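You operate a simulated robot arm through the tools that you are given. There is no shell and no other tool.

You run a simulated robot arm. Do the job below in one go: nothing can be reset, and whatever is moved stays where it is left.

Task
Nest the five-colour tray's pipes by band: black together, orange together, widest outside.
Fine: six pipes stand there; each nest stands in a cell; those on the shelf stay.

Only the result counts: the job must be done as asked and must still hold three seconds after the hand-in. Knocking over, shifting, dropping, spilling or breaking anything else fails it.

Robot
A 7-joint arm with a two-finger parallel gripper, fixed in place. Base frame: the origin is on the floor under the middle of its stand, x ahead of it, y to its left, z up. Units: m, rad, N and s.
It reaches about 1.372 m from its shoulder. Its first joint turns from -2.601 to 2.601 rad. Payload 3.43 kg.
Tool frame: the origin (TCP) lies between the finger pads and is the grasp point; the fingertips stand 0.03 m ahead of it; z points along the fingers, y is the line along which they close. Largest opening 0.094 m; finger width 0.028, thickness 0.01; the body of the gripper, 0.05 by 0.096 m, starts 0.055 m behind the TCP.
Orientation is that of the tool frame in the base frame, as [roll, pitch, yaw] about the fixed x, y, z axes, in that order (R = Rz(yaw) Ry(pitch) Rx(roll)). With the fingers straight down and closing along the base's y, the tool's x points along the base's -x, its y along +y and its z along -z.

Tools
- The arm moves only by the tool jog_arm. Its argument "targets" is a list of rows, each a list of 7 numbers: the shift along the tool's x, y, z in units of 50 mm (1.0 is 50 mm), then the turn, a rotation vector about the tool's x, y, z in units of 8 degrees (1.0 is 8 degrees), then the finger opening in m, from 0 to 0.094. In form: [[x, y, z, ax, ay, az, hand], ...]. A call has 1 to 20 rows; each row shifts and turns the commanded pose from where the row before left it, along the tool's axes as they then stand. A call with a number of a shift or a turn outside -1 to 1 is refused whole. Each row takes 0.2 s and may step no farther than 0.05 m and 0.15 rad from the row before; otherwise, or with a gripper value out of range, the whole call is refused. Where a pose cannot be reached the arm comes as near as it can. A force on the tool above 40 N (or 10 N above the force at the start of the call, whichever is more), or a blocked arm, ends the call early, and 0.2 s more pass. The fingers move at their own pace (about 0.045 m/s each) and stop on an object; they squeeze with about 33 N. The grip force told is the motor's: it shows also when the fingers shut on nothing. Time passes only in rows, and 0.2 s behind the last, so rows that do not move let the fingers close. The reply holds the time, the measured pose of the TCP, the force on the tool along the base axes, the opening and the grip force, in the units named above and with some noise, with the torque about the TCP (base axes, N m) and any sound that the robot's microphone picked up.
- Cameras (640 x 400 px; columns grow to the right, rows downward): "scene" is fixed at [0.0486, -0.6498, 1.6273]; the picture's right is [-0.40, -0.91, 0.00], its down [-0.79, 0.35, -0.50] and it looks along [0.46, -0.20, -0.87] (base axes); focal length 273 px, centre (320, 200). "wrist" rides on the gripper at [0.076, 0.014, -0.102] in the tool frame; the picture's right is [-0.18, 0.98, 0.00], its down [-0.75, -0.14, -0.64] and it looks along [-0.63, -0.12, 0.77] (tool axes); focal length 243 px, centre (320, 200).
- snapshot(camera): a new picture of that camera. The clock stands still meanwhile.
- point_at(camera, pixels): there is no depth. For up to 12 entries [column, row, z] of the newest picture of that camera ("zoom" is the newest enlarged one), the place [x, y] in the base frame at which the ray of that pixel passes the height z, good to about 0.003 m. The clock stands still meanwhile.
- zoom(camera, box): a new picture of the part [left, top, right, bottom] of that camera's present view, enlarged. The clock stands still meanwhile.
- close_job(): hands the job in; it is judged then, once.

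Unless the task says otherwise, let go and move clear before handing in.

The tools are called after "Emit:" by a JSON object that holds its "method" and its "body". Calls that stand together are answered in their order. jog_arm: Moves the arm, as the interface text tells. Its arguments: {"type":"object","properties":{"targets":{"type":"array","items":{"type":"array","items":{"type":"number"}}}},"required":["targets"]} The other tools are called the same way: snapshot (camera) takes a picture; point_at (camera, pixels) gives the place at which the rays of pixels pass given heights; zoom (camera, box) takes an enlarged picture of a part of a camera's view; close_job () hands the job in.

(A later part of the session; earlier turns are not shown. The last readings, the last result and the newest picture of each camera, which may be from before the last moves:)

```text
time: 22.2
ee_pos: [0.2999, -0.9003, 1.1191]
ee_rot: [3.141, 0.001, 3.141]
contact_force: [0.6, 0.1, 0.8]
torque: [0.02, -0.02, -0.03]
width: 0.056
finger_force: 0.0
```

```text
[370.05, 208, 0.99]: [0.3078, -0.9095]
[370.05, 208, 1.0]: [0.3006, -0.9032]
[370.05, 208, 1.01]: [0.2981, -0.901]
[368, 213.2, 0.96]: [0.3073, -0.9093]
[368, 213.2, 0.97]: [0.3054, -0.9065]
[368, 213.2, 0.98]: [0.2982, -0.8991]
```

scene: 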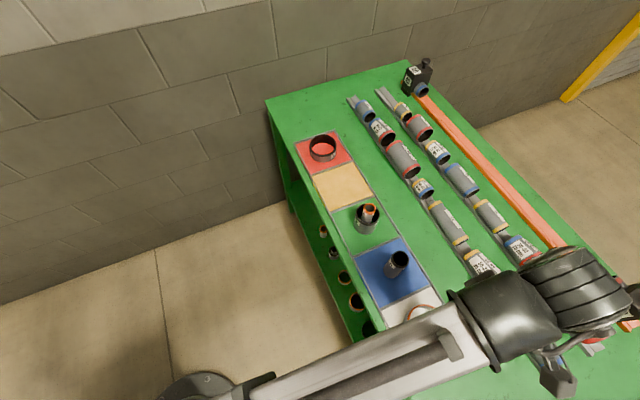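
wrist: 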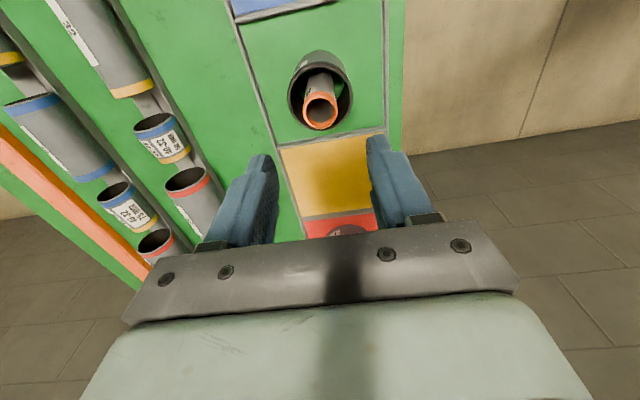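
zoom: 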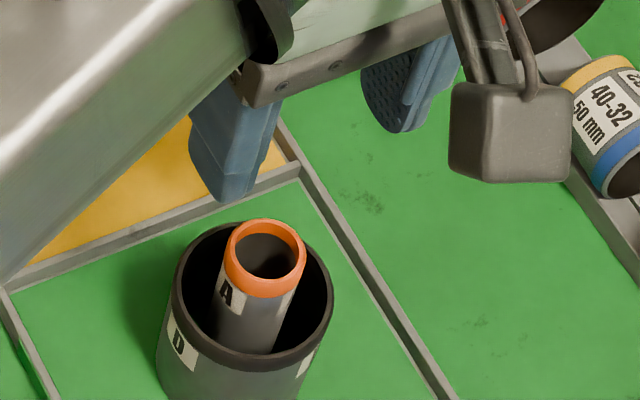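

A's rim is at about 1.003 and D's at about 0.976. I'll descend to TCP z≈1.018 (fingertips ≈0.988, between the two rims) and check before closing.

Emit:
{"method": "jog_arm", "body": {"targets": [[0, 0, 0.7, 0, 0, 0, 0.056], [0, 0, 0.7, 0, 0, 0, 0.056], [0, 0, 0.4, 0, 0, 0, 0.056], [0, 0, 0.24, 0, 0, 0, 0.056], [0, 0, 0, 0, 0, 0, 0.056], [0, 0, 0, 0, 0, 0, 0.056]]}}

Emit:
{"method": "snapshot", "body": {"camera": "wrist"}}

Emit:
{"method": "zoom", "body": {"camera": "scene", "box": [330, 180, 410, 230]}}

Emit:
{"method": "zoom", "body": {"camera": "wrist", "box": [224, 100, 416, 220]}}

```text
time: 23.6
ee_pos: [0.3003, -0.8997, 1.0191]
ee_rot: [-3.141, -0.001, 3.141]
contact_force: [-0.2, 0.4, -0.5]
torque: [0.03, 0.01, 0.0]
width: 0.0559
finger_force: 0.0
```

```text
taken
```

wrist: 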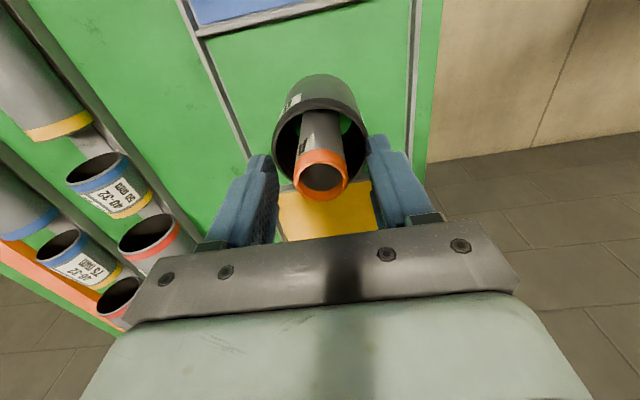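

```text
8.00 times, centred on (370, 205) of scene
```

zoom: 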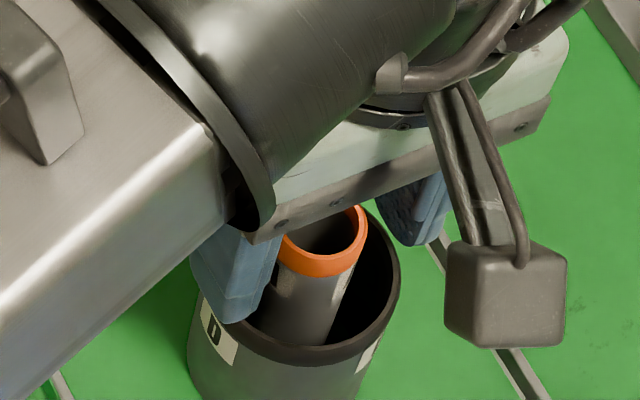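

```text
3.33 times, centred on (320, 160) of wrist
```

zoom: 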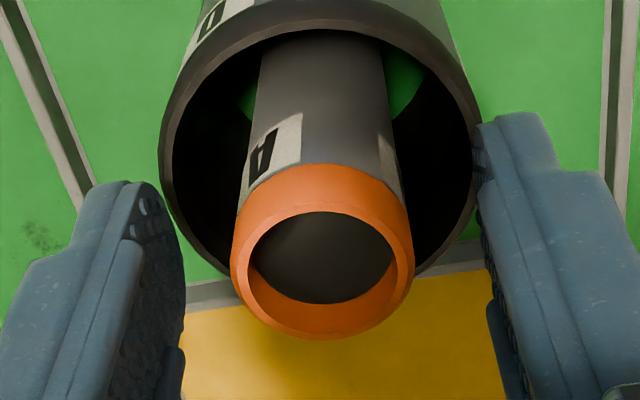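

The fingers straddle A with their tips above D's rim. Closing on A now.

Emit:
{"method": "jog_arm", "body": {"targets": [[0, 0, 0, 0, 0, 0, 0.04], [0, 0, 0, 0, 0, 0, 0.02], [0, 0, 0, 0, 0, 0, 0.015], [0, 0, 0, 0, 0, 0, 0.015], [0, 0, 0, 0, 0, 0, 0.015], [0, 0, 0, 0, 0, 0, 0.015]]}}

Emit:
{"method": "snapshot", "body": {"camera": "wrist"}}

Emit:
{"method": "zoom", "body": {"camera": "wrist", "box": [224, 100, 416, 220]}}

```text
time: 25.0
ee_pos: [0.2999, -0.9005, 1.0183]
ee_rot: [-3.14, 0.001, 3.141]
contact_force: [0.2, 0.4, -0.1]
torque: [0.05, 0.02, 0.01]
width: 0.0287
finger_force: 32.8
```

```text
taken
```

wrist: 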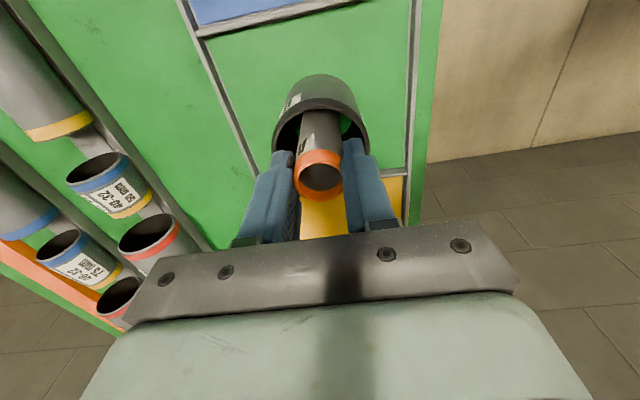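

```text
3.33 times, centred on (320, 160) of wrist
```

zoom: 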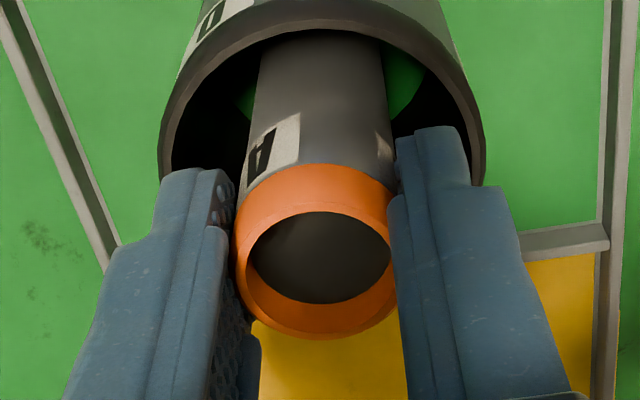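

A is gripped (opening 0.0287, 33 N). I'll lift it straight out of D by 0.14 m and check.

Emit:
{"method": "jog_arm", "body": {"targets": [[0, 0, -0.2, 0, 0, 0, 0.015], [0, 0, -0.4, 0, 0, 0, 0.015], [0, 0, -0.5, 0, 0, 0, 0.015], [0, 0, -0.6, 0, 0, 0, 0.015], [0, 0, -0.6, 0, 0, 0, 0.015], [0, 0, -0.5, 0, 0, 0, 0.015], [0, 0, 0, 0, 0, 0, 0.015]]}}

Emit:
{"method": "snapshot", "body": {"camera": "wrist"}}

Emit:
{"method": "zoom", "body": {"camera": "scene", "box": [330, 180, 410, 230]}}

Emit:
{"method": "zoom", "body": {"camera": "wrist", "box": [224, 60, 416, 210]}}

```text
time: 26.6
ee_pos: [0.2981, -0.9001, 1.16]
ee_rot: [-3.14, 0.0, 3.141]
contact_force: [0.1, 0.4, -1.9]
torque: [-0.04, 0.02, 0.0]
width: 0.0288
finger_force: 32.6
```

```text
taken
```

wrist: 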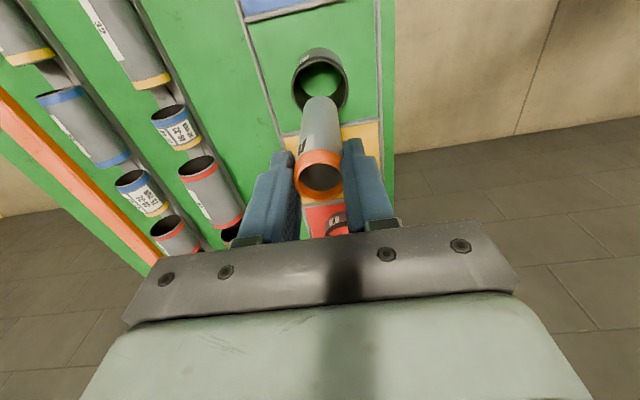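

```text
8.00 times, centred on (370, 205) of scene
```

zoom: 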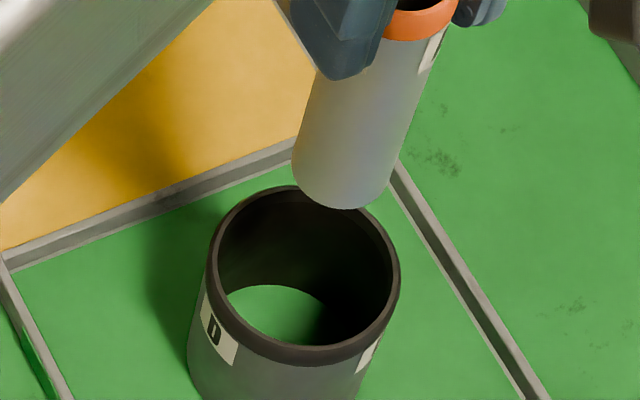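

```text
2.67 times, centred on (320, 135) of wrist
```

zoom: 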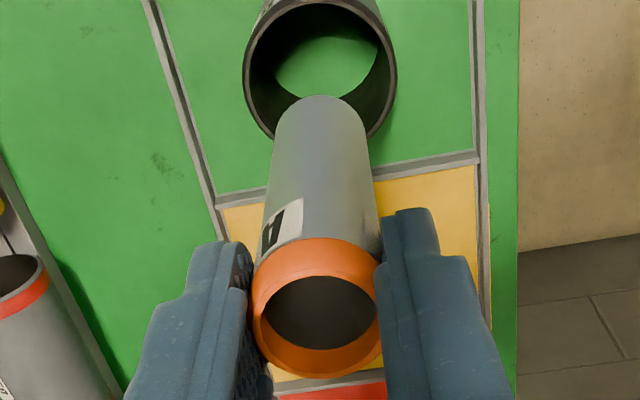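

A is free and upright, D is undisturbed, and A is well centred in the grip. I'll carry it over to C/E at x≈0.0065.

Emit:
{"method": "jog_arm", "body": {"targets": [[0.4, 0, 0, 0, 0, 0, 0.015], [0.7, 0, 0, 0, 0, 0, 0.015], [0.7, 0, 0, 0, 0, 0, 0.015], [0.7, 0, 0, 0, 0, 0, 0.015], [0.7, 0, 0, 0, 0, 0, 0.015], [0.7, 0, 0, 0, 0, 0, 0.015], [0.7, 0, 0, 0, 0, 0, 0.015], [0.7, 0, 0, 0, 0, 0, 0.015], [0.356, 0, 0, 0, 0, 0, 0.015], [0.2, 0, 0, 0, 0, 0, 0.015], [0, 0, 0, 0, 0, 0, 0.015], [0, 0, 0.5, 0, 0, 0, 0.015], [0, 0, 0.3, 0, 0, 0, 0.015], [0, 0, 0, 0, 0, 0, 0.015], [0, 0, 0, 0, 0, 0, 0.015]]}}

Emit:
{"method": "snapshot", "body": {"camera": "wrist"}}

Emit:
{"method": "zoom", "body": {"camera": "wrist", "box": [224, 60, 416, 180]}}

Emit:
{"method": "zoom", "body": {"camera": "scene", "box": [384, 280, 480, 340]}}

```text
time: 29.8
ee_pos: [0.0075, -0.8996, 1.1186]
ee_rot: [-3.141, 0.0, 3.139]
contact_force: [0.6, 0.7, -1.8]
torque: [0.01, 0.0, -0.02]
width: 0.029
finger_force: 33.0
```

```text
taken
```

wrist: 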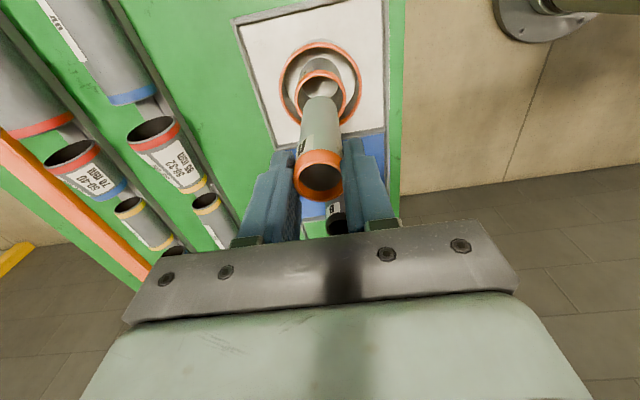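

```text
3.33 times, centred on (320, 120) of wrist
```

zoom: 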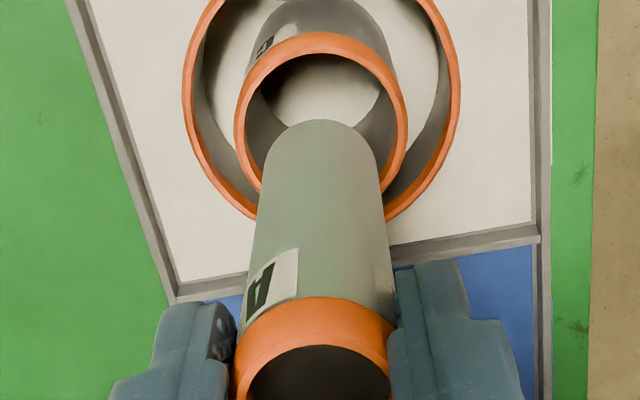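

```text
6.67 times, centred on (432, 310) of scene
```

zoom: 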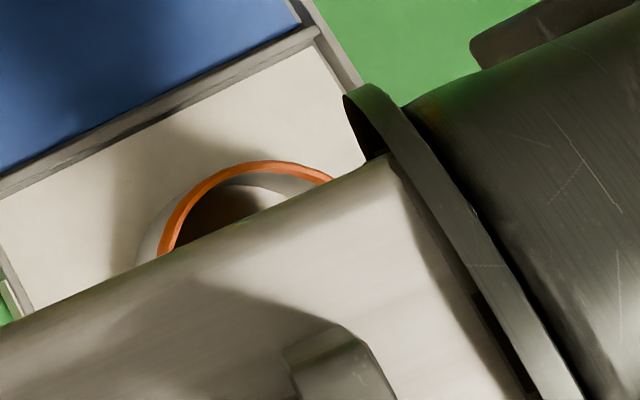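

A is aligned laterally with C (both centred at column ≈320). I'll lower it to just above C's rim to verify fore-aft alignment.

Emit:
{"method": "jog_arm", "body": {"targets": [[0, 0, 0.2, 0, 0, 0, 0.015], [0, 0, 0.12, 0, 0, 0, 0.015], [0, 0, 0, 0, 0, 0, 0.015], [0, 0, 0, 0, 0, 0, 0.015]]}}

Emit:
{"method": "snapshot", "body": {"camera": "wrist"}}

Emit:
{"method": "zoom", "body": {"camera": "wrist", "box": [272, 70, 368, 130]}}

```text
time: 30.8
ee_pos: [0.0055, -0.9, 1.1034]
ee_rot: [-3.14, -0.001, 3.142]
contact_force: [-0.9, -0.1, -1.1]
torque: [-0.03, 0.01, 0.03]
width: 0.0288
finger_force: 33.0
```

```text
taken
```

wrist: 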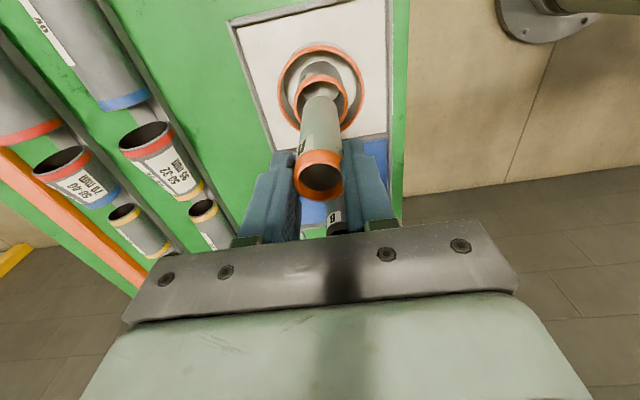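

```text
6.67 times, centred on (320, 100) of wrist
```

zoom: 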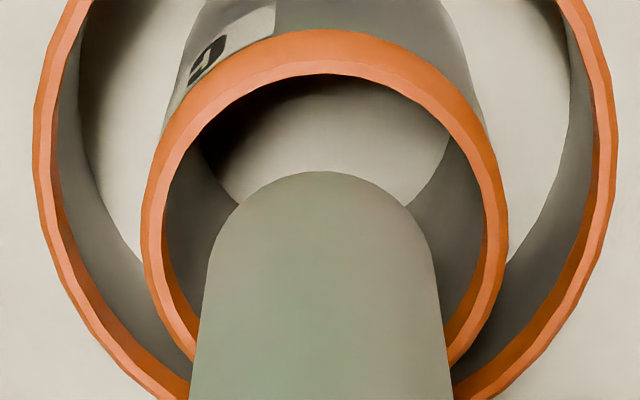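

A's bottom sits well within C's opening, with ~8 mm of radial clearance. I'll nudge 1 mm toward -x and lower it in gently.

Emit:
{"method": "jog_arm", "body": {"targets": [[0.03, 0, 0, 0, 0, 0, 0.015], [0, 0, 0.2, 0, 0, 0, 0.015], [0, 0, 0.2, 0, 0, 0, 0.015], [0, 0, 0.2, 0, 0, 0, 0.015], [0, 0, 0, 0, 0, 0, 0.015]]}}

Emit:
{"method": "snapshot", "body": {"camera": "wrist"}}

Emit:
{"method": "zoom", "body": {"camera": "wrist", "box": [256, 70, 384, 150]}}

```text
time: 32.0
ee_pos: [0.0065, -0.9017, 1.0736]
ee_rot: [3.141, 0.0, 3.141]
contact_force: [0.2, 0.7, -2.1]
torque: [0.01, -0.01, 0.03]
width: 0.029
finger_force: 32.7
```

```text
taken
```

wrist: 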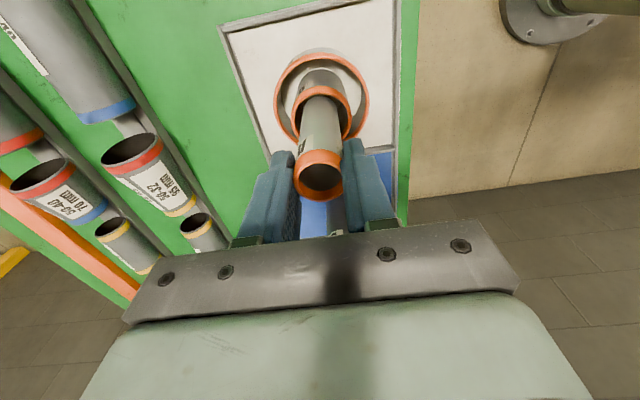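

```text
5.00 times, centred on (320, 110) of wrist
```

zoom: 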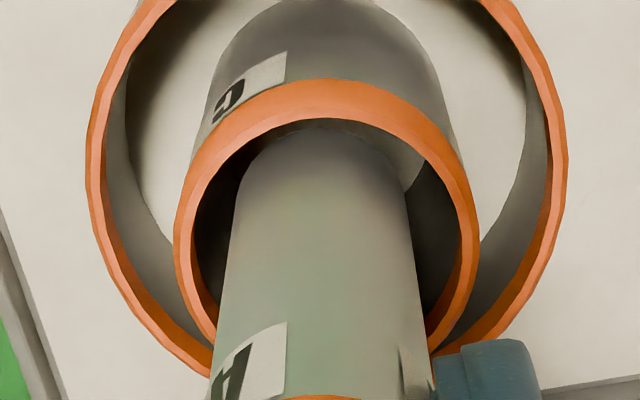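

A has entered C with even gaps on both sides. I'll keep lowering to the floor.

Emit:
{"method": "jog_arm", "body": {"targets": [[0, 0, 0.25, 0, 0, 0, 0.015], [0, 0, 0.25, 0, 0, 0, 0.015], [0, 0, 0.25, 0, 0, 0, 0.015], [0, 0, 0.15, 0, 0, 0, 0.015], [0, 0, 0.08, 0, 0, 0, 0.015], [0, 0, 0.06, 0, 0, 0, 0.015], [0, 0, 0.04, 0, 0, 0, 0.015], [0, 0, 0, 0, 0, 0, 0.015]]}}

Emit:
{"method": "snapshot", "body": {"camera": "wrist"}}

Emit:
{"method": "zoom", "body": {"camera": "wrist", "box": [240, 90, 400, 210]}}

```text
time: 33.8
ee_pos: [0.0054, -0.8991, 1.0192]
ee_rot: [3.141, 0.002, -3.141]
contact_force: [0.7, -0.5, -1.8]
torque: [-0.02, -0.01, -0.01]
width: 0.0289
finger_force: 32.6
```

```text
taken
```

wrist: 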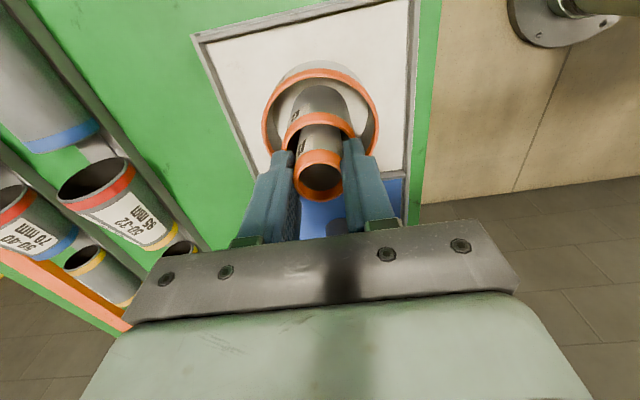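

```text
3.33 times, centred on (320, 150) of wrist
```

zoom: 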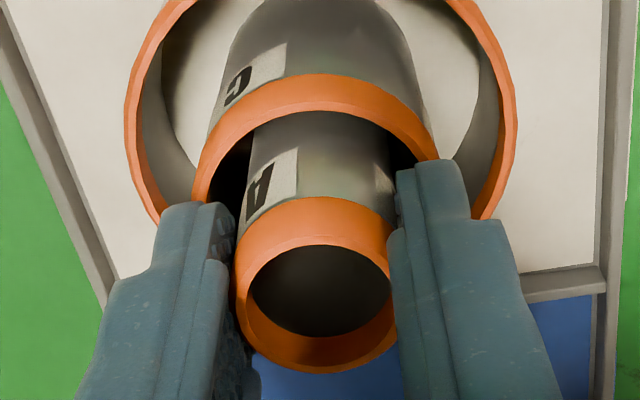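

The vertical force still shows A's weight (-1.8 N), so it's a hair above the floor. I'll lower in 0.5 mm steps.

Emit:
{"method": "jog_arm", "body": {"targets": [[0, 0, 0.01, 0, 0, 0, 0.015], [0, 0, 0.01, 0, 0, 0, 0.015], [0, 0, 0, 0, 0, 0, 0.015]]}}

```text
time: 34.6
ee_pos: [0.0034, -0.8992, 1.0186]
ee_rot: [-3.139, 0.0, -3.141]
contact_force: [-0.3, -1.4, 12.2]
torque: [-0.09, -0.13, 0.0]
width: 0.0289
finger_force: 33.0
```

A is now seated (Fz ≈ +12 N). I'll release and lift straight up.

Emit:
{"method": "jog_arm", "body": {"targets": [[0, 0, 0, 0, 0, 0, 0.036], [0, 0, 0, 0, 0, 0, 0.048], [0, 0, 0, 0, 0, 0, 0.048], [0, 0, -0.3, 0, 0, 0, 0.048], [0, 0, -0.6, 0, 0, 0, 0.048], [0, 0, -0.8, 0, 0, 0, 0.048], [0, 0, -0.8, 0, 0, 0, 0.048], [0, 0, 0, 0, 0, 0, 0.048]]}}

Emit:
{"method": "snapshot", "body": {"camera": "wrist"}}

Emit:
{"method": "zoom", "body": {"camera": "wrist", "box": [240, 20, 400, 120]}}

```text
time: 36.4
ee_pos: [0.0057, -0.8998, 1.1437]
ee_rot: [-3.141, 0.0, -3.141]
contact_force: [0.1, -0.3, 0.3]
torque: [0.01, -0.01, 0.0]
width: 0.0477
finger_force: 0.1
```

```text
taken
```

wrist: 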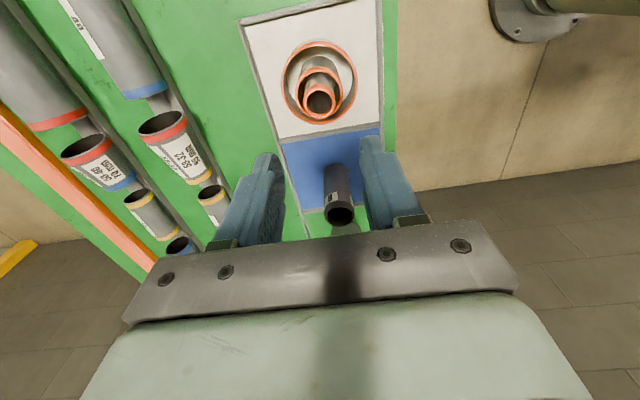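

```text
4.00 times, centred on (320, 70) of wrist
```

zoom: 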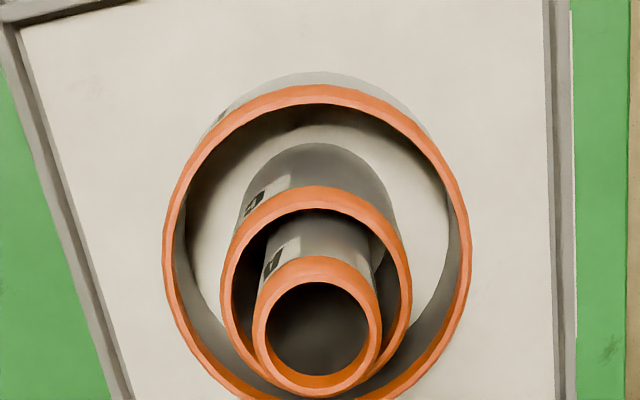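

The orange nest A⊂C⊂E is complete in the white cell. Next is D in the green cell: I'll move above it with the fingers fully open and check alignment.

Emit:
{"method": "jog_arm", "body": {"targets": [[-0.9777, 0, 0, 0, 0, 0, 0.06], [-0.9777, 0, 0, 0, 0, 0, 0.094], [-0.9777, 0, 0, 0, 0, 0, 0.094], [-0.9777, 0, 0, 0, 0, 0, 0.094], [-0.9777, 0, 0, 0, 0, 0, 0.094], [-0.9777, 0, 0, 0, 0, 0, 0.094], [0, 0, 0, 0, 0, 0, 0.094], [0, 0, 0.84, 0, 0, 0, 0.094], [0, 0, 0, 0, 0, 0, 0.094], [0, 0, 0, 0, 0, 0, 0.094]]}}

Emit:
{"method": "snapshot", "body": {"camera": "wrist"}}

Emit:
{"method": "zoom", "body": {"camera": "wrist", "box": [240, 50, 400, 150]}}

Emit:
{"method": "zoom", "body": {"camera": "scene", "box": [330, 180, 410, 230]}}

```text
time: 38.6
ee_pos: [0.2985, -0.9019, 1.1021]
ee_rot: [3.141, 0.001, -3.14]
contact_force: [-0.8, -0.1, 0.4]
torque: [-0.02, 0.01, 0.01]
width: 0.0939
finger_force: 0.0
```

```text
taken
```

wrist: 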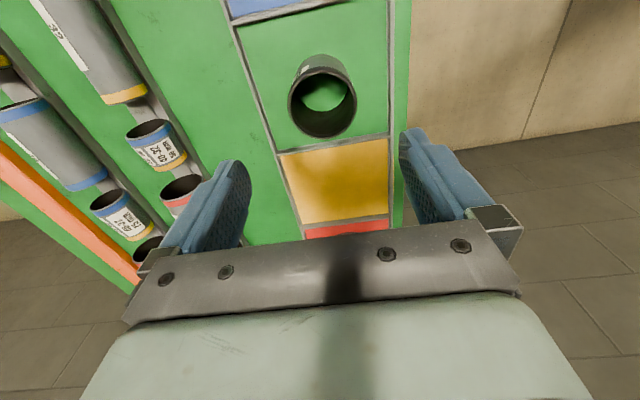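

```text
4.00 times, centred on (320, 100) of wrist
```

zoom: 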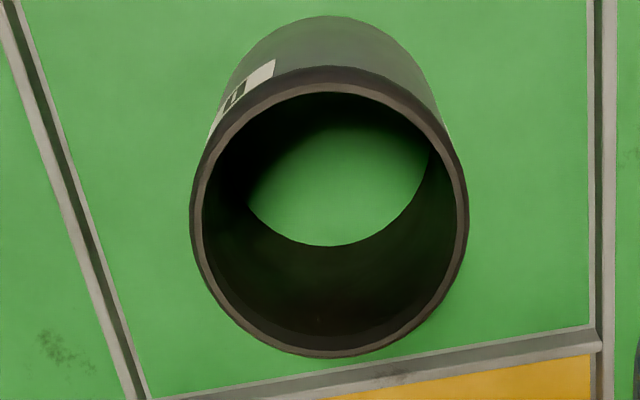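

```text
8.00 times, centred on (370, 205) of scene
```

zoom: 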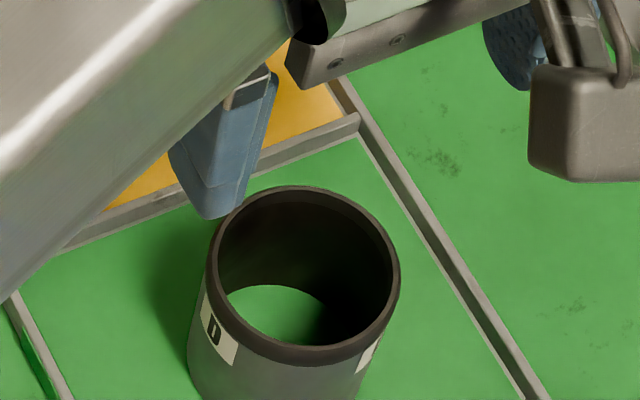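

I'll get D's rim coordinates from this view (inner edge ≈ 290.75–354, 73–136.75).

Emit:
{"method": "point_at", "body": {"camera": "wrist", "pixels": [[290.75, 105, 0.98], [354, 105, 0.98], [322.4, 73, 0.98], [322.4, 136.75, 0.98], [287.5, 105, 0.98], [357.2, 105, 0.98], [322.4, 139.2, 0.98], [322.4, 139.2, 0.975]]}}

Emit:
{"method": "point_at", "body": {"camera": "zoom", "pixels": [[305, 268, 0.975], [305, 268, 0.98], [305, 268, 0.985]]}}

```text
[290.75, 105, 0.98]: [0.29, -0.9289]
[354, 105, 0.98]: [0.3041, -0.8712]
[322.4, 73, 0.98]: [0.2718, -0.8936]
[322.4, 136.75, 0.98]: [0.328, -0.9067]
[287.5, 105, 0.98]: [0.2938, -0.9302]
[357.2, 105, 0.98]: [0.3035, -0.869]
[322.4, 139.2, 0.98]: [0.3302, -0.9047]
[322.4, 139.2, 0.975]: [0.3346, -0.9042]
```

```text
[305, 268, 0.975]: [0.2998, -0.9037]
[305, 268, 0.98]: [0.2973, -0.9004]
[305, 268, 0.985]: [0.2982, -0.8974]
```

D's centre is at about (0.2985,-0.900), aligned with the TCP. I'll descend to z≈0.993 (fingertips ≈0.963, above F's rim level) and grip.

Emit:
{"method": "jog_arm", "body": {"targets": [[0, 0, 0.7, 0, 0, 0, 0.094], [0, 0, 0.7, 0, 0, 0, 0.094], [0, 0, 0.5, 0, 0, 0, 0.094], [0, 0, 0.24, 0, 0, 0, 0.094], [0, 0, 0, 0, 0, 0, 0.094], [0, 0, 0, 0, 0, 0, 0.075], [0, 0, 0, 0, 0, 0, 0.06], [0, 0, 0, 0, 0, 0, 0.045], [0, 0, 0, 0, 0, 0, 0.045], [0, 0, 0, 0, 0, 0, 0.045], [0, 0, 0, 0, 0, 0, 0.045]]}}

Emit:
{"method": "snapshot", "body": {"camera": "wrist"}}

Emit:
{"method": "zoom", "body": {"camera": "wrist", "box": [240, 90, 400, 220]}}

```text
time: 41.0
ee_pos: [0.2984, -0.9001, 0.9942]
ee_rot: [3.14, 0.002, -3.14]
contact_force: [0.6, 0.5, 0.1]
torque: [0.05, 0.06, -0.01]
width: 0.0627
finger_force: 32.8
```

```text
taken
```

wrist: 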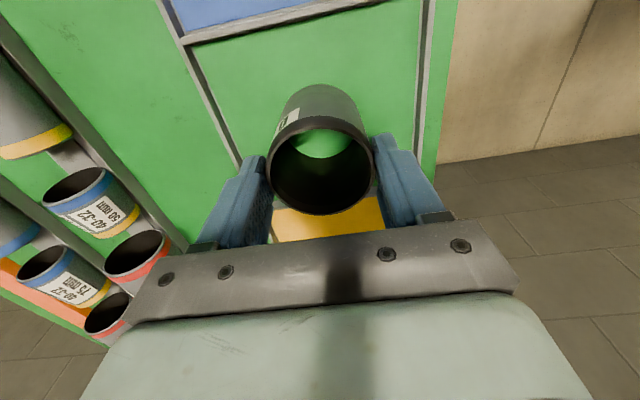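

```text
3.08 times, centred on (320, 155) of wrist
```

zoom: 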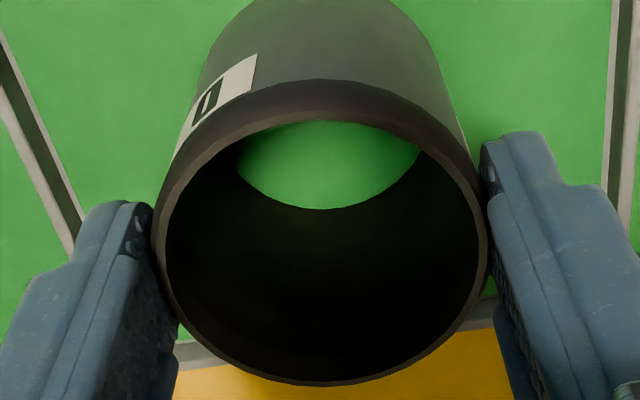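

D is held (0.0627, 33 N). I'll lift it 0.1 m and take it toward the red cell, stopping above F to check.

Emit:
{"method": "jog_arm", "body": {"targets": [[0, 0, -0.2, 0, 0, 0, 0.045], [0, 0, -0.4, 0, 0, 0, 0.045], [0, 0, -0.6, 0, 0, 0, 0.045], [0, 0, -0.6, 0, 0, 0, 0.045], [0, 0, -0.4, 0, 0, 0, 0.045], [0, 0, 0, 0, 0, 0, 0.045]]}}

Emit:
{"method": "zoom", "body": {"camera": "scene", "box": [316, 150, 412, 210]}}

```text
time: 42.4
ee_pos: [0.2967, -0.8996, 1.1033]
ee_rot: [3.141, 0.001, -3.141]
contact_force: [-0.6, -0.2, -2.8]
torque: [0.0, 0.01, -0.05]
width: 0.0627
finger_force: 32.8
```

```text
6.67 times, centred on (364, 180) of scene
```

zoom: 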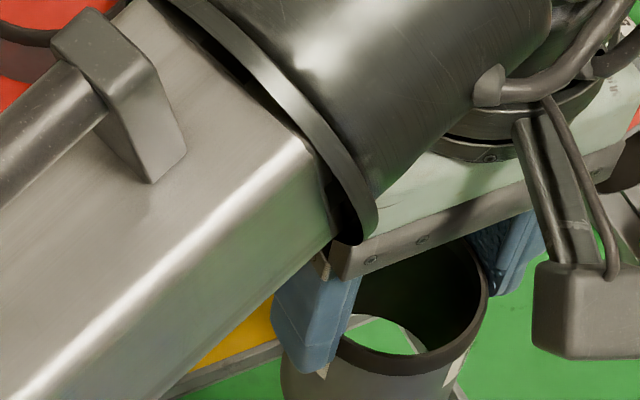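

D is clear of the floor. Now I'll traverse +x to above F.

Emit:
{"method": "jog_arm", "body": {"targets": [[-0.4, 0, 0, 0, 0, 0, 0.045], [-0.7, 0, 0, 0, 0, 0, 0.045], [-0.7, 0, 0, 0, 0, 0, 0.045], [-0.7, 0, 0, 0, 0, 0, 0.045], [-0.7, 0, 0, 0, 0, 0, 0.045], [-0.7, 0, 0, 0, 0, 0, 0.045], [-0.7, 0, 0, 0, 0, 0, 0.045], [-0.7, 0, 0, 0, 0, 0, 0.045], [-0.334, 0, 0, 0, 0, 0, 0.045], [-0.2, 0, 0, 0, 0, 0, 0.045], [0, 0, 0, 0, 0, 0, 0.045], [0, 0, 0, 0, 0, 0, 0.045]]}}

Emit:
{"method": "snapshot", "body": {"camera": "wrist"}}

Emit:
{"method": "zoom", "body": {"camera": "scene", "box": [280, 110, 376, 170]}}

Emit:
{"method": "zoom", "body": {"camera": "wrist", "box": [240, 40, 400, 140]}}

```text
time: 45.0
ee_pos: [0.5906, -0.9002, 1.1047]
ee_rot: [3.141, -0.002, 3.141]
contact_force: [-0.2, 0.2, -2.5]
torque: [0.01, 0.0, 0.0]
width: 0.0628
finger_force: 33.7
```

```text
taken
```

wrist: 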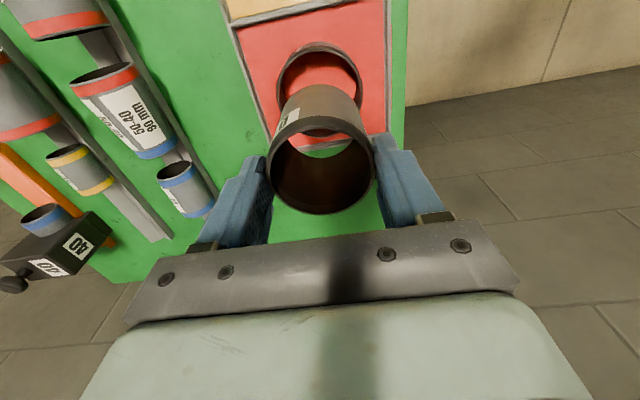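

```text
6.67 times, centred on (328, 140) of scene
```

zoom: 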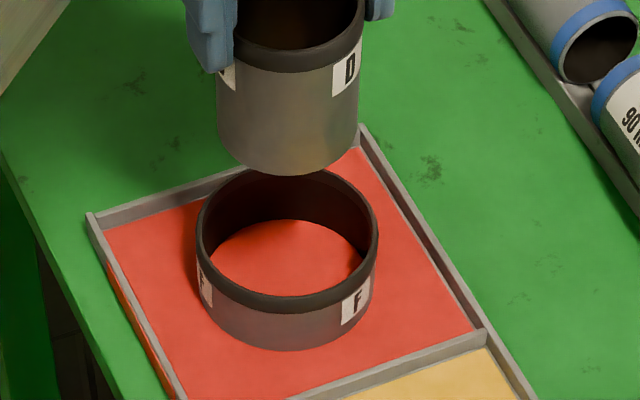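

```text
4.00 times, centred on (320, 90) of wrist
```

zoom: 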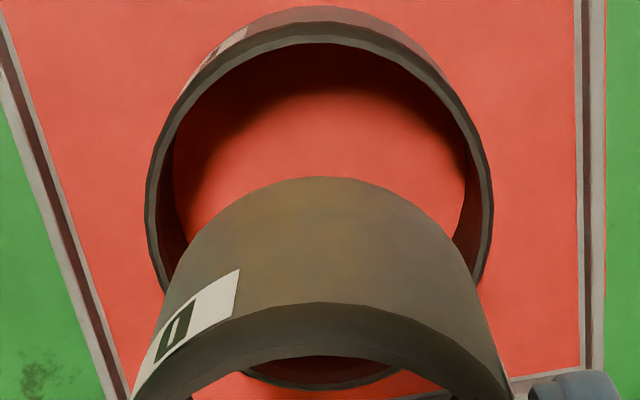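

Both cameras see F and D's lower end clearly. I'll check F's centre against the TCP (0.590,-0.900).

Emit:
{"method": "point_at", "body": {"camera": "wrist", "pixels": [[276.25, 87.5, 0.945], [363, 87.5, 0.945], [320, 50.5, 0.945], [321, 136.5, 0.945], [276.25, 87.5, 0.95], [363, 87.5, 0.95], [320, 50.5, 0.95], [321, 136.5, 0.95]]}}

Emit:
{"method": "point_at", "body": {"camera": "scene", "pixels": [[309.4, 145.5, 0.945], [336.7, 145.5, 0.945], [323.1, 145.2, 0.945], [323.1, 145.2, 0.95]]}}

Emit:
{"method": "zoom", "body": {"camera": "wrist", "box": [288, 110, 352, 150]}}

```text
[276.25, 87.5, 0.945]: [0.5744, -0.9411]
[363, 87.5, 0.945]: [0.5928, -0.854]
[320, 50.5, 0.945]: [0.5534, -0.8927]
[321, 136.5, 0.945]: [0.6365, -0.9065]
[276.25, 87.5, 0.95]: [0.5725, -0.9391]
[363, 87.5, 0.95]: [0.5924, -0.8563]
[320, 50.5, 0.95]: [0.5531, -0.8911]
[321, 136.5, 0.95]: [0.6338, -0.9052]
```

```text
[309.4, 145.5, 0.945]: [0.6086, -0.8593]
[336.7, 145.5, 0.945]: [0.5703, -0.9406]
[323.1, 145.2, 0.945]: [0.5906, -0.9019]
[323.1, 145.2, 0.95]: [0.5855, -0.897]
```

```text
10.00 times, centred on (320, 130) of wrist
```

zoom: 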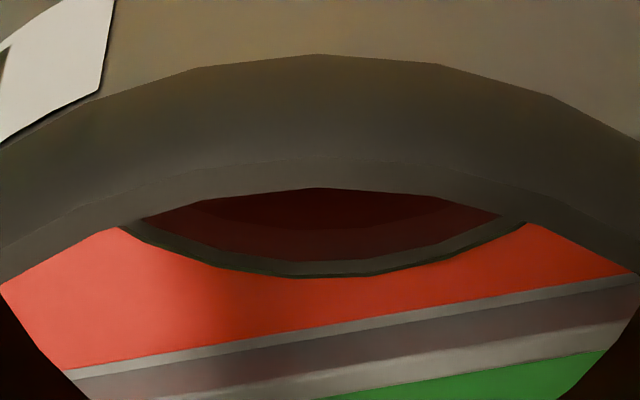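

F's centre is at about (0.592,-0.900) with inner Ø≈0.084, and D (Ø0.063) is within 1–2 mm of it. I'll lower partway and verify the entry.

Emit:
{"method": "jog_arm", "body": {"targets": [[-0.02, 0, 0.3, 0, 0, 0, 0.045], [0, 0, 0.4, 0, 0, 0, 0.045], [0, 0, 0.4, 0, 0, 0, 0.045], [0, 0, 0.3, 0, 0, 0, 0.045], [0, 0, 0.2, 0, 0, 0, 0.045], [0, 0, 0, 0, 0, 0, 0.045]]}}

Emit:
{"method": "zoom", "body": {"camera": "scene", "box": [280, 110, 376, 170]}}

Emit:
{"method": "zoom", "body": {"camera": "wrist", "box": [240, 60, 400, 220]}}

```text
time: 46.4
ee_pos: [0.5903, -0.9003, 1.0226]
ee_rot: [3.141, 0.001, 3.141]
contact_force: [-0.9, -0.3, -2.7]
torque: [0.03, 0.06, -0.02]
width: 0.0628
finger_force: 32.5
```

```text
6.67 times, centred on (328, 140) of scene
```

zoom: 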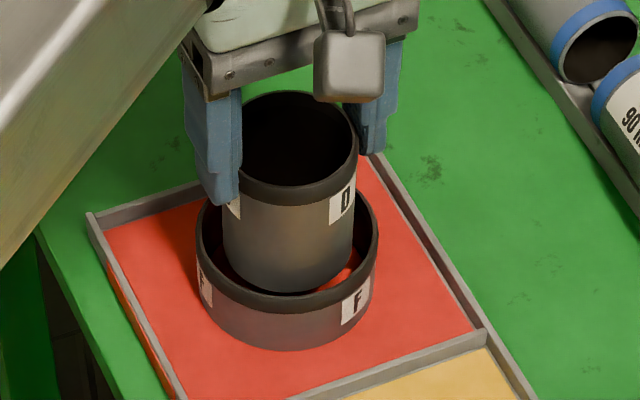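

```text
2.50 times, centred on (320, 140) of wrist
```

zoom: 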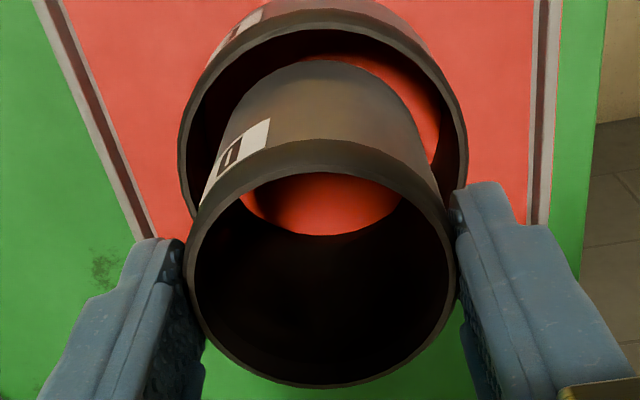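

D is entering F cleanly in both views. I'll continue down slowly to the floor.

Emit:
{"method": "jog_arm", "body": {"targets": [[0, 0, 0.2, 0, 0, 0, 0.045], [0, 0, 0.15, 0, 0, 0, 0.045], [0, 0, 0.1, 0, 0, 0, 0.045], [0, 0, 0.06, 0, 0, 0, 0.045], [0, 0, 0.04, 0, 0, 0, 0.045], [0, 0, 0.03, 0, 0, 0, 0.045], [0, 0, 0.01, 0, 0, 0, 0.045], [0, 0, 0, 0, 0, 0, 0.045]]}}

Emit:
{"method": "zoom", "body": {"camera": "scene", "box": [280, 110, 376, 170]}}

```text
time: 48.2
ee_pos: [0.5902, -0.9003, 0.994]
ee_rot: [3.141, 0.001, 3.141]
contact_force: [-0.7, 0.6, -2.5]
torque: [0.03, -0.01, 0.0]
width: 0.0625
finger_force: 32.4
```

```text
6.67 times, centred on (328, 140) of scene
```

zoom: 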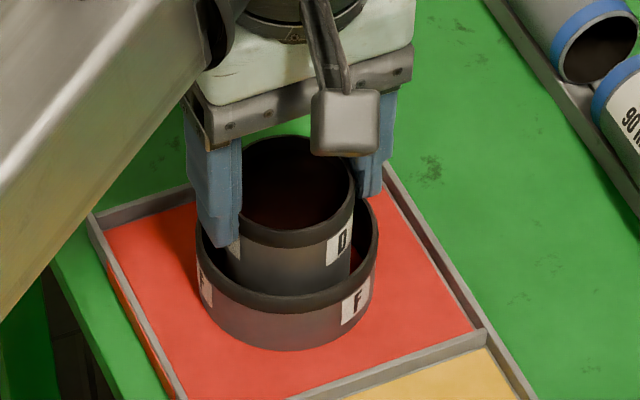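

Fz is still -2.5 N, so D isn't seated yet. I'll keep lowering in 0.5 mm steps.

Emit:
{"method": "jog_arm", "body": {"targets": [[0, 0, 0.01, 0, 0, 0, 0.045], [0, 0, 0.01, 0, 0, 0, 0.045], [0, 0, 0, 0, 0, 0, 0.045]]}}

```text
time: 49.0
ee_pos: [0.5901, -0.9004, 0.9941]
ee_rot: [-3.141, 0.0, -3.141]
contact_force: [0.8, -1.3, 6.8]
torque: [0.1, 0.09, 0.02]
width: 0.0625
finger_force: 33.2
```

D is seated (Fz ≈ +6.8 N). I'll open slightly and check before lifting.

Emit:
{"method": "jog_arm", "body": {"targets": [[0, 0, 0, 0, 0, 0, 0.066], [0, 0, 0, 0, 0, 0, 0.07], [0, 0, 0, 0, 0, 0, 0.07]]}}

Emit:
{"method": "zoom", "body": {"camera": "wrist", "box": [240, 60, 400, 220]}}

```text
time: 49.8
ee_pos: [0.5899, -0.8991, 0.9941]
ee_rot: [3.141, 0.0, 3.142]
contact_force: [-0.4, -0.4, 0.4]
torque: [-0.04, 0.05, -0.01]
width: 0.07
finger_force: 0.1
```

```text
2.50 times, centred on (320, 140) of wrist
```

zoom: 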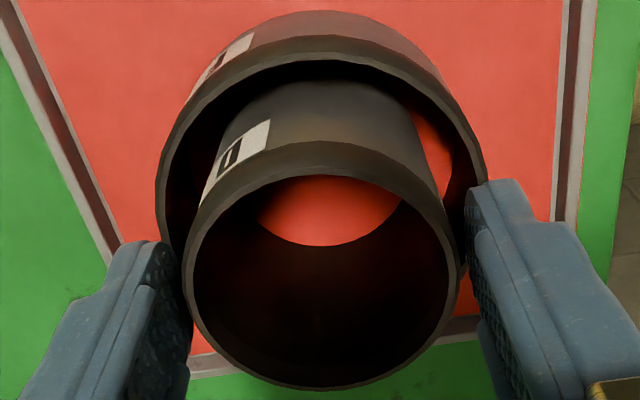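

D is released and standing inside F. I'll lift away and get D's exact position.

Emit:
{"method": "jog_arm", "body": {"targets": [[0, 0, -0.3, 0, 0, 0, 0.07], [0, 0, -0.6, 0, 0, 0, 0.07], [0, 0, -0.7, 0, 0, 0, 0.07], [0, 0, -0.8, 0, 0, 0, 0.07], [0, 0, -0.6, 0, 0, 0, 0.07], [0, 0, 0, 0, 0, 0, 0.07], [0, 0, 0, 0, 0, 0, 0.07]]}}

Emit:
{"method": "snapshot", "body": {"camera": "wrist"}}

Emit:
{"method": "zoom", "body": {"camera": "scene", "box": [280, 110, 376, 170]}}

Emit:
{"method": "zoom", "body": {"camera": "wrist", "box": [240, 30, 400, 130]}}

```text
time: 51.4
ee_pos: [0.5913, -0.8992, 1.1445]
ee_rot: [3.141, 0.001, 3.141]
contact_force: [-0.1, -0.7, 1.0]
torque: [-0.01, 0.01, 0.01]
width: 0.07
finger_force: 0.0
```

```text
taken
```

wrist: 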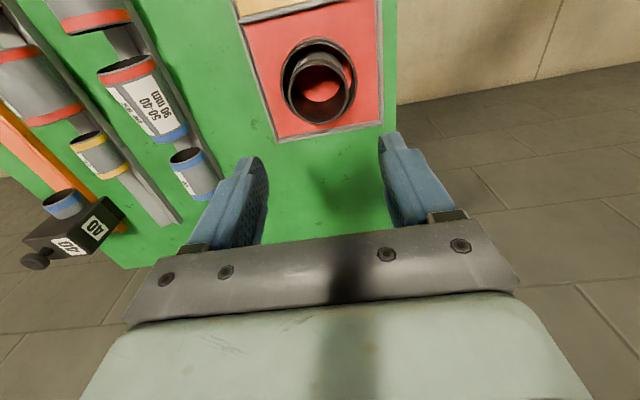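

```text
6.67 times, centred on (328, 140) of scene
```

zoom: 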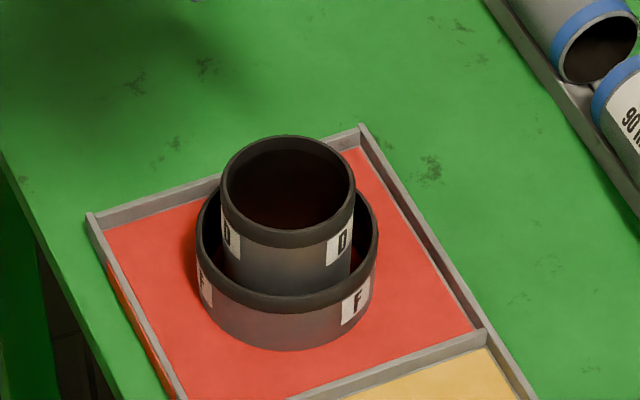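

```text
4.00 times, centred on (320, 80) of wrist
```

zoom: 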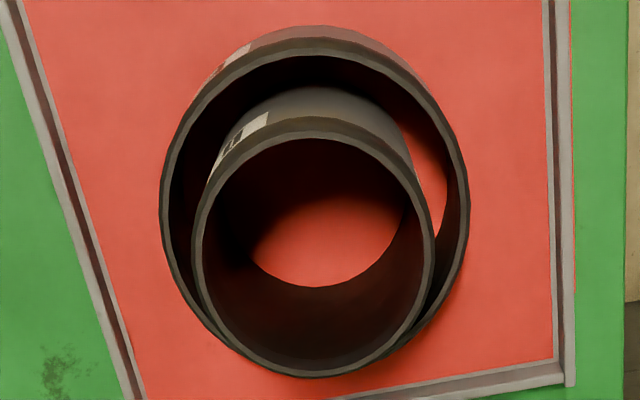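

D stands in F with both upright. I'll compute D's rim centre, then head to B in the blue cell.

Emit:
{"method": "point_at", "body": {"camera": "wrist", "pixels": [[318, 64.5, 0.981], [318, 122, 0.981], [290, 94, 0.981], [346.25, 94, 0.981]]}}

Emit:
{"method": "jog_arm", "body": {"targets": [[0.98, 0, 0, 0, 0, 0, 0.07], [0.98, 0, 0, 0, 0, 0, 0.07], [0.98, 0, 0, 0, 0, 0, 0.07], [0.98, 0, 0, 0, 0, 0, 0.07], [0.98, 0, 0, 0, 0, 0, 0.07], [0.98, 0, 0, 0, 0, 0, 0.07], [0.98, 0, 0, 0, 0, 0, 0.07], [0.98, 0, 0, 0, 0, 0, 0.07], [0.92, 0, 0, 0, 0, 0, 0.07], [0, 0, 0, 0, 0, 0, 0.07], [0, 0, 0.3, 0, 0, 0, 0.07], [0, 0, 0, 0, 0, 0, 0.07], [0, 0, 0, 0, 0, 0, 0.07]]}}

Emit:
{"method": "snapshot", "body": {"camera": "wrist"}}

Emit:
{"method": "zoom", "body": {"camera": "scene", "box": [356, 230, 452, 290]}}

Emit:
{"method": "zoom", "body": {"camera": "wrist", "box": [240, 50, 400, 150]}}

```text
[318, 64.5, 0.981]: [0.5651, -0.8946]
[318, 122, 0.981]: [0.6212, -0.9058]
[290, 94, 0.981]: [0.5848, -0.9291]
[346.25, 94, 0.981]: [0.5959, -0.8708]
```

```text
time: 54.2
ee_pos: [0.1524, -0.9003, 1.1294]
ee_rot: [-3.141, 0.0, 3.141]
contact_force: [-0.4, -0.1, 0.0]
torque: [0.01, -0.03, 0.01]
width: 0.0702
finger_force: 0.1
```

```text
taken
```

wrist: 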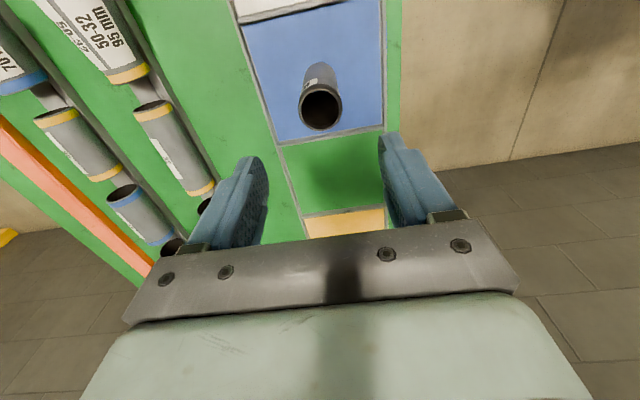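

```text
6.67 times, centred on (404, 260) of scene
```

zoom: 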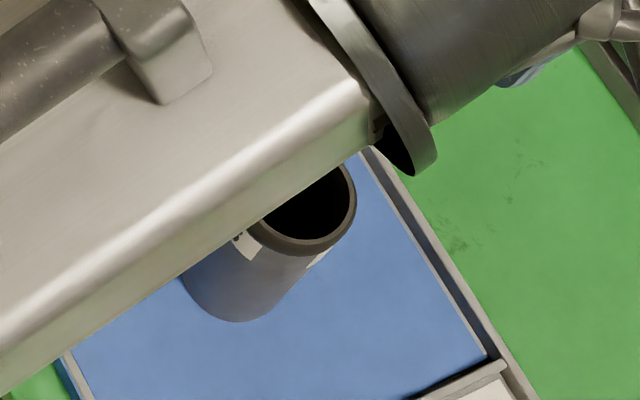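

```text
4.00 times, centred on (320, 100) of wrist
```

zoom: 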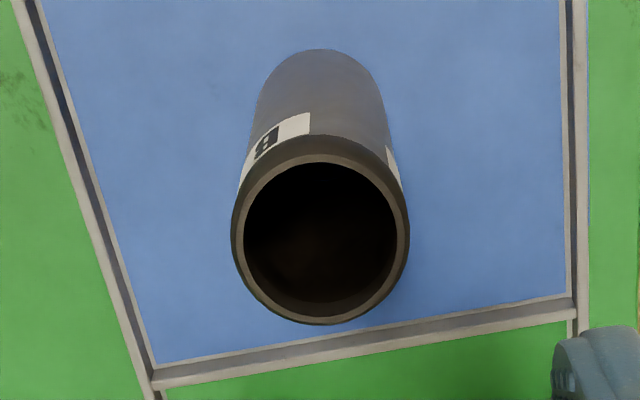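

D's centre is at about (0.591,-0.900). Next I'll check B's rim position: outer edges ≈ 297.75–342.5, 88.5–131 in the wrist view.

Emit:
{"method": "point_at", "body": {"camera": "wrist", "pixels": [[320.1, 88.5, 1.01], [320.1, 131, 1.01], [297.75, 109.6, 1.01], [342.5, 109.6, 1.01], [320.1, 110, 1.0], [320.1, 110, 1.01]]}}

```text
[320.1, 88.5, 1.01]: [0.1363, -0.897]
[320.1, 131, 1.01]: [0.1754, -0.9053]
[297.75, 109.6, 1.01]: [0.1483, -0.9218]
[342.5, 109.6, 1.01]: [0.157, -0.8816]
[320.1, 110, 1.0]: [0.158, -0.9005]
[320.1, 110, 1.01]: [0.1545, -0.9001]
```

B's centre is at about (0.154,-0.900), rim ≈1.01, within 1–2 mm of the TCP. I'll descend to TCP z≈1.02 (tips ≈0.99, above D's rim height) and grip.

Emit:
{"method": "jog_arm", "body": {"targets": [[-0.02, 0, 0.7, 0, 0, 0, 0.07], [0, 0, 0.7, 0, 0, 0, 0.07], [0, 0, 0.5, 0, 0, 0, 0.07], [0, 0, 0.26, 0, 0, 0, 0.07], [0, 0, 0, 0, 0, 0, 0.07], [0, 0, 0, 0, 0, 0, 0.055], [0, 0, 0, 0, 0, 0, 0.04], [0, 0, 0, 0, 0, 0, 0.025], [0, 0, 0, 0, 0, 0, 0.025], [0, 0, 0, 0, 0, 0, 0.025], [0, 0, 0, 0, 0, 0, 0.025]]}}

Emit:
{"method": "snapshot", "body": {"camera": "wrist"}}

Emit:
{"method": "zoom", "body": {"camera": "wrist", "box": [224, 100, 416, 220]}}

```text
time: 56.6
ee_pos: [0.154, -0.9004, 1.0215]
ee_rot: [-3.141, 0.0, -3.141]
contact_force: [-0.4, -0.4, 0.4]
torque: [-0.03, -0.01, 0.03]
width: 0.0391
finger_force: 32.9
```

```text
taken
```

wrist: 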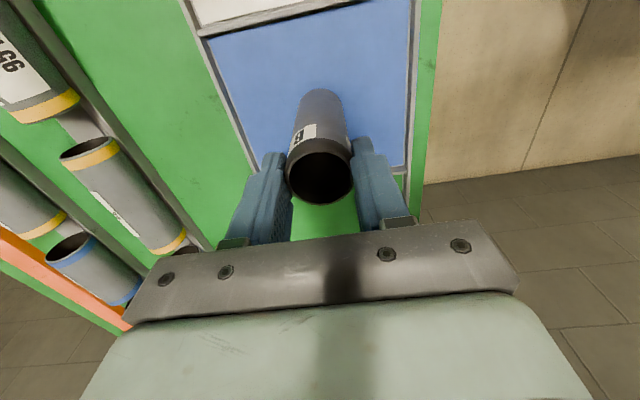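

```text
3.33 times, centred on (320, 160) of wrist
```

zoom: 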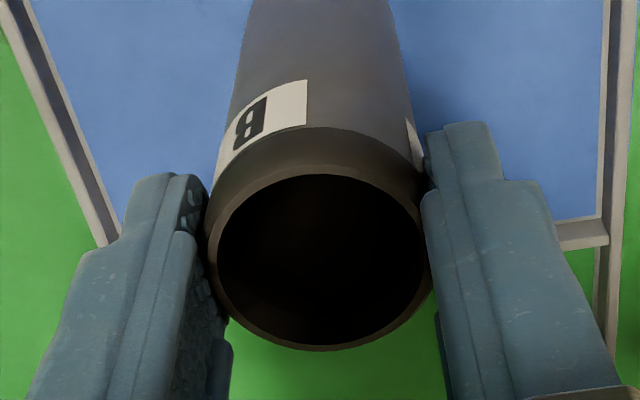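

B is held (0.0391, 33 N) and centred. I'll lift it 0.13 m.

Emit:
{"method": "jog_arm", "body": {"targets": [[0, 0, -0.2, 0, 0, 0, 0.025], [0, 0, -0.4, 0, 0, 0, 0.025], [0, 0, -0.6, 0, 0, 0, 0.025], [0, 0, -0.7, 0, 0, 0, 0.025], [0, 0, -0.7, 0, 0, 0, 0.025], [0, 0, 0, 0, 0, 0, 0.025]]}}

Emit:
{"method": "jog_arm", "body": {"targets": [[-0.4, 0, 0, 0, 0, 0, 0.025], [-0.7, 0, 0, 0, 0, 0, 0.025], [-0.7, 0, 0, 0, 0, 0, 0.025], [-0.7, 0, 0, 0, 0, 0, 0.025], [-0.7, 0, 0, 0, 0, 0, 0.025], [-0.7, 0, 0, 0, 0, 0, 0.025], [-0.7, 0, 0, 0, 0, 0, 0.025], [-0.7, 0, 0, 0, 0, 0, 0.025], [-0.7, 0, 0, 0, 0, 0, 0.025], [-0.7, 0, 0, 0, 0, 0, 0.025], [-0.7, 0, 0, 0, 0, 0, 0.025], [-0.7, 0, 0, 0, 0, 0, 0.025], [-0.4, 0, 0, 0, 0, 0, 0.025], [-0.25, 0, 0, 0, 0, 0, 0.025], [0, 0, 0, 0, 0, 0, 0.025], [0, 0, 0, 0, 0, 0, 0.025]]}}

Emit:
{"method": "snapshot", "body": {"camera": "wrist"}}

Emit:
{"method": "zoom", "body": {"camera": "scene", "box": [280, 110, 376, 170]}}

Emit:
{"method": "zoom", "body": {"camera": "wrist", "box": [240, 40, 400, 140]}}

```text
time: 58.0
ee_pos: [0.1541, -0.9009, 1.1519]
ee_rot: [3.141, 0.0, -3.141]
contact_force: [0.0, -0.3, -3.4]
torque: [0.0, -0.02, 0.03]
width: 0.0391
finger_force: 32.8
```

```text
time: 61.4
ee_pos: [0.5912, -0.9001, 1.1507]
ee_rot: [3.141, -0.001, -3.14]
contact_force: [0.3, -0.1, -1.2]
torque: [0.0, 0.03, 0.02]
width: 0.0388
finger_force: 33.3
```

```text
taken
```

wrist: 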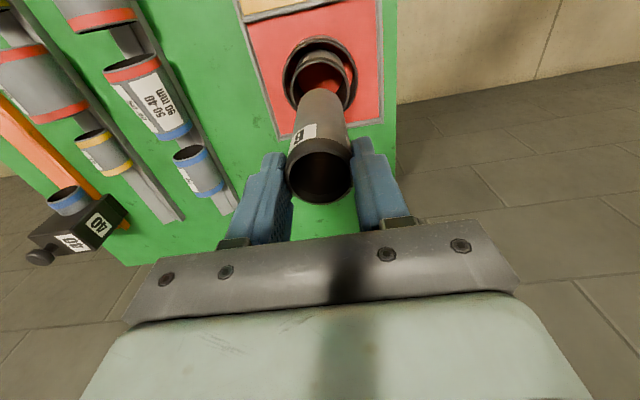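

```text
6.67 times, centred on (328, 140) of scene
```

zoom: 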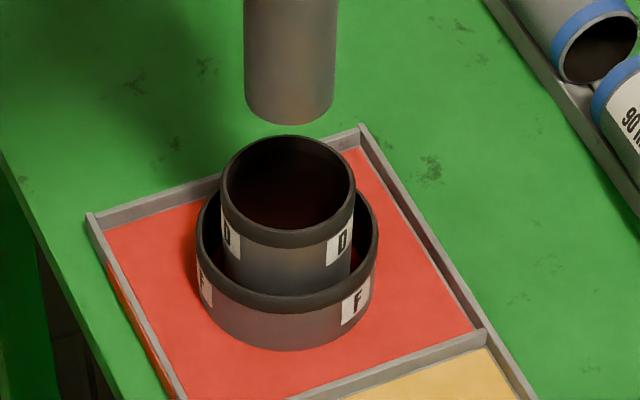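

```text
4.00 times, centred on (320, 90) of wrist
```

zoom: 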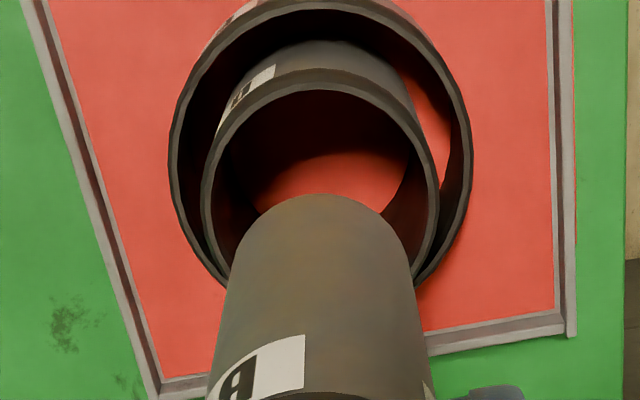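

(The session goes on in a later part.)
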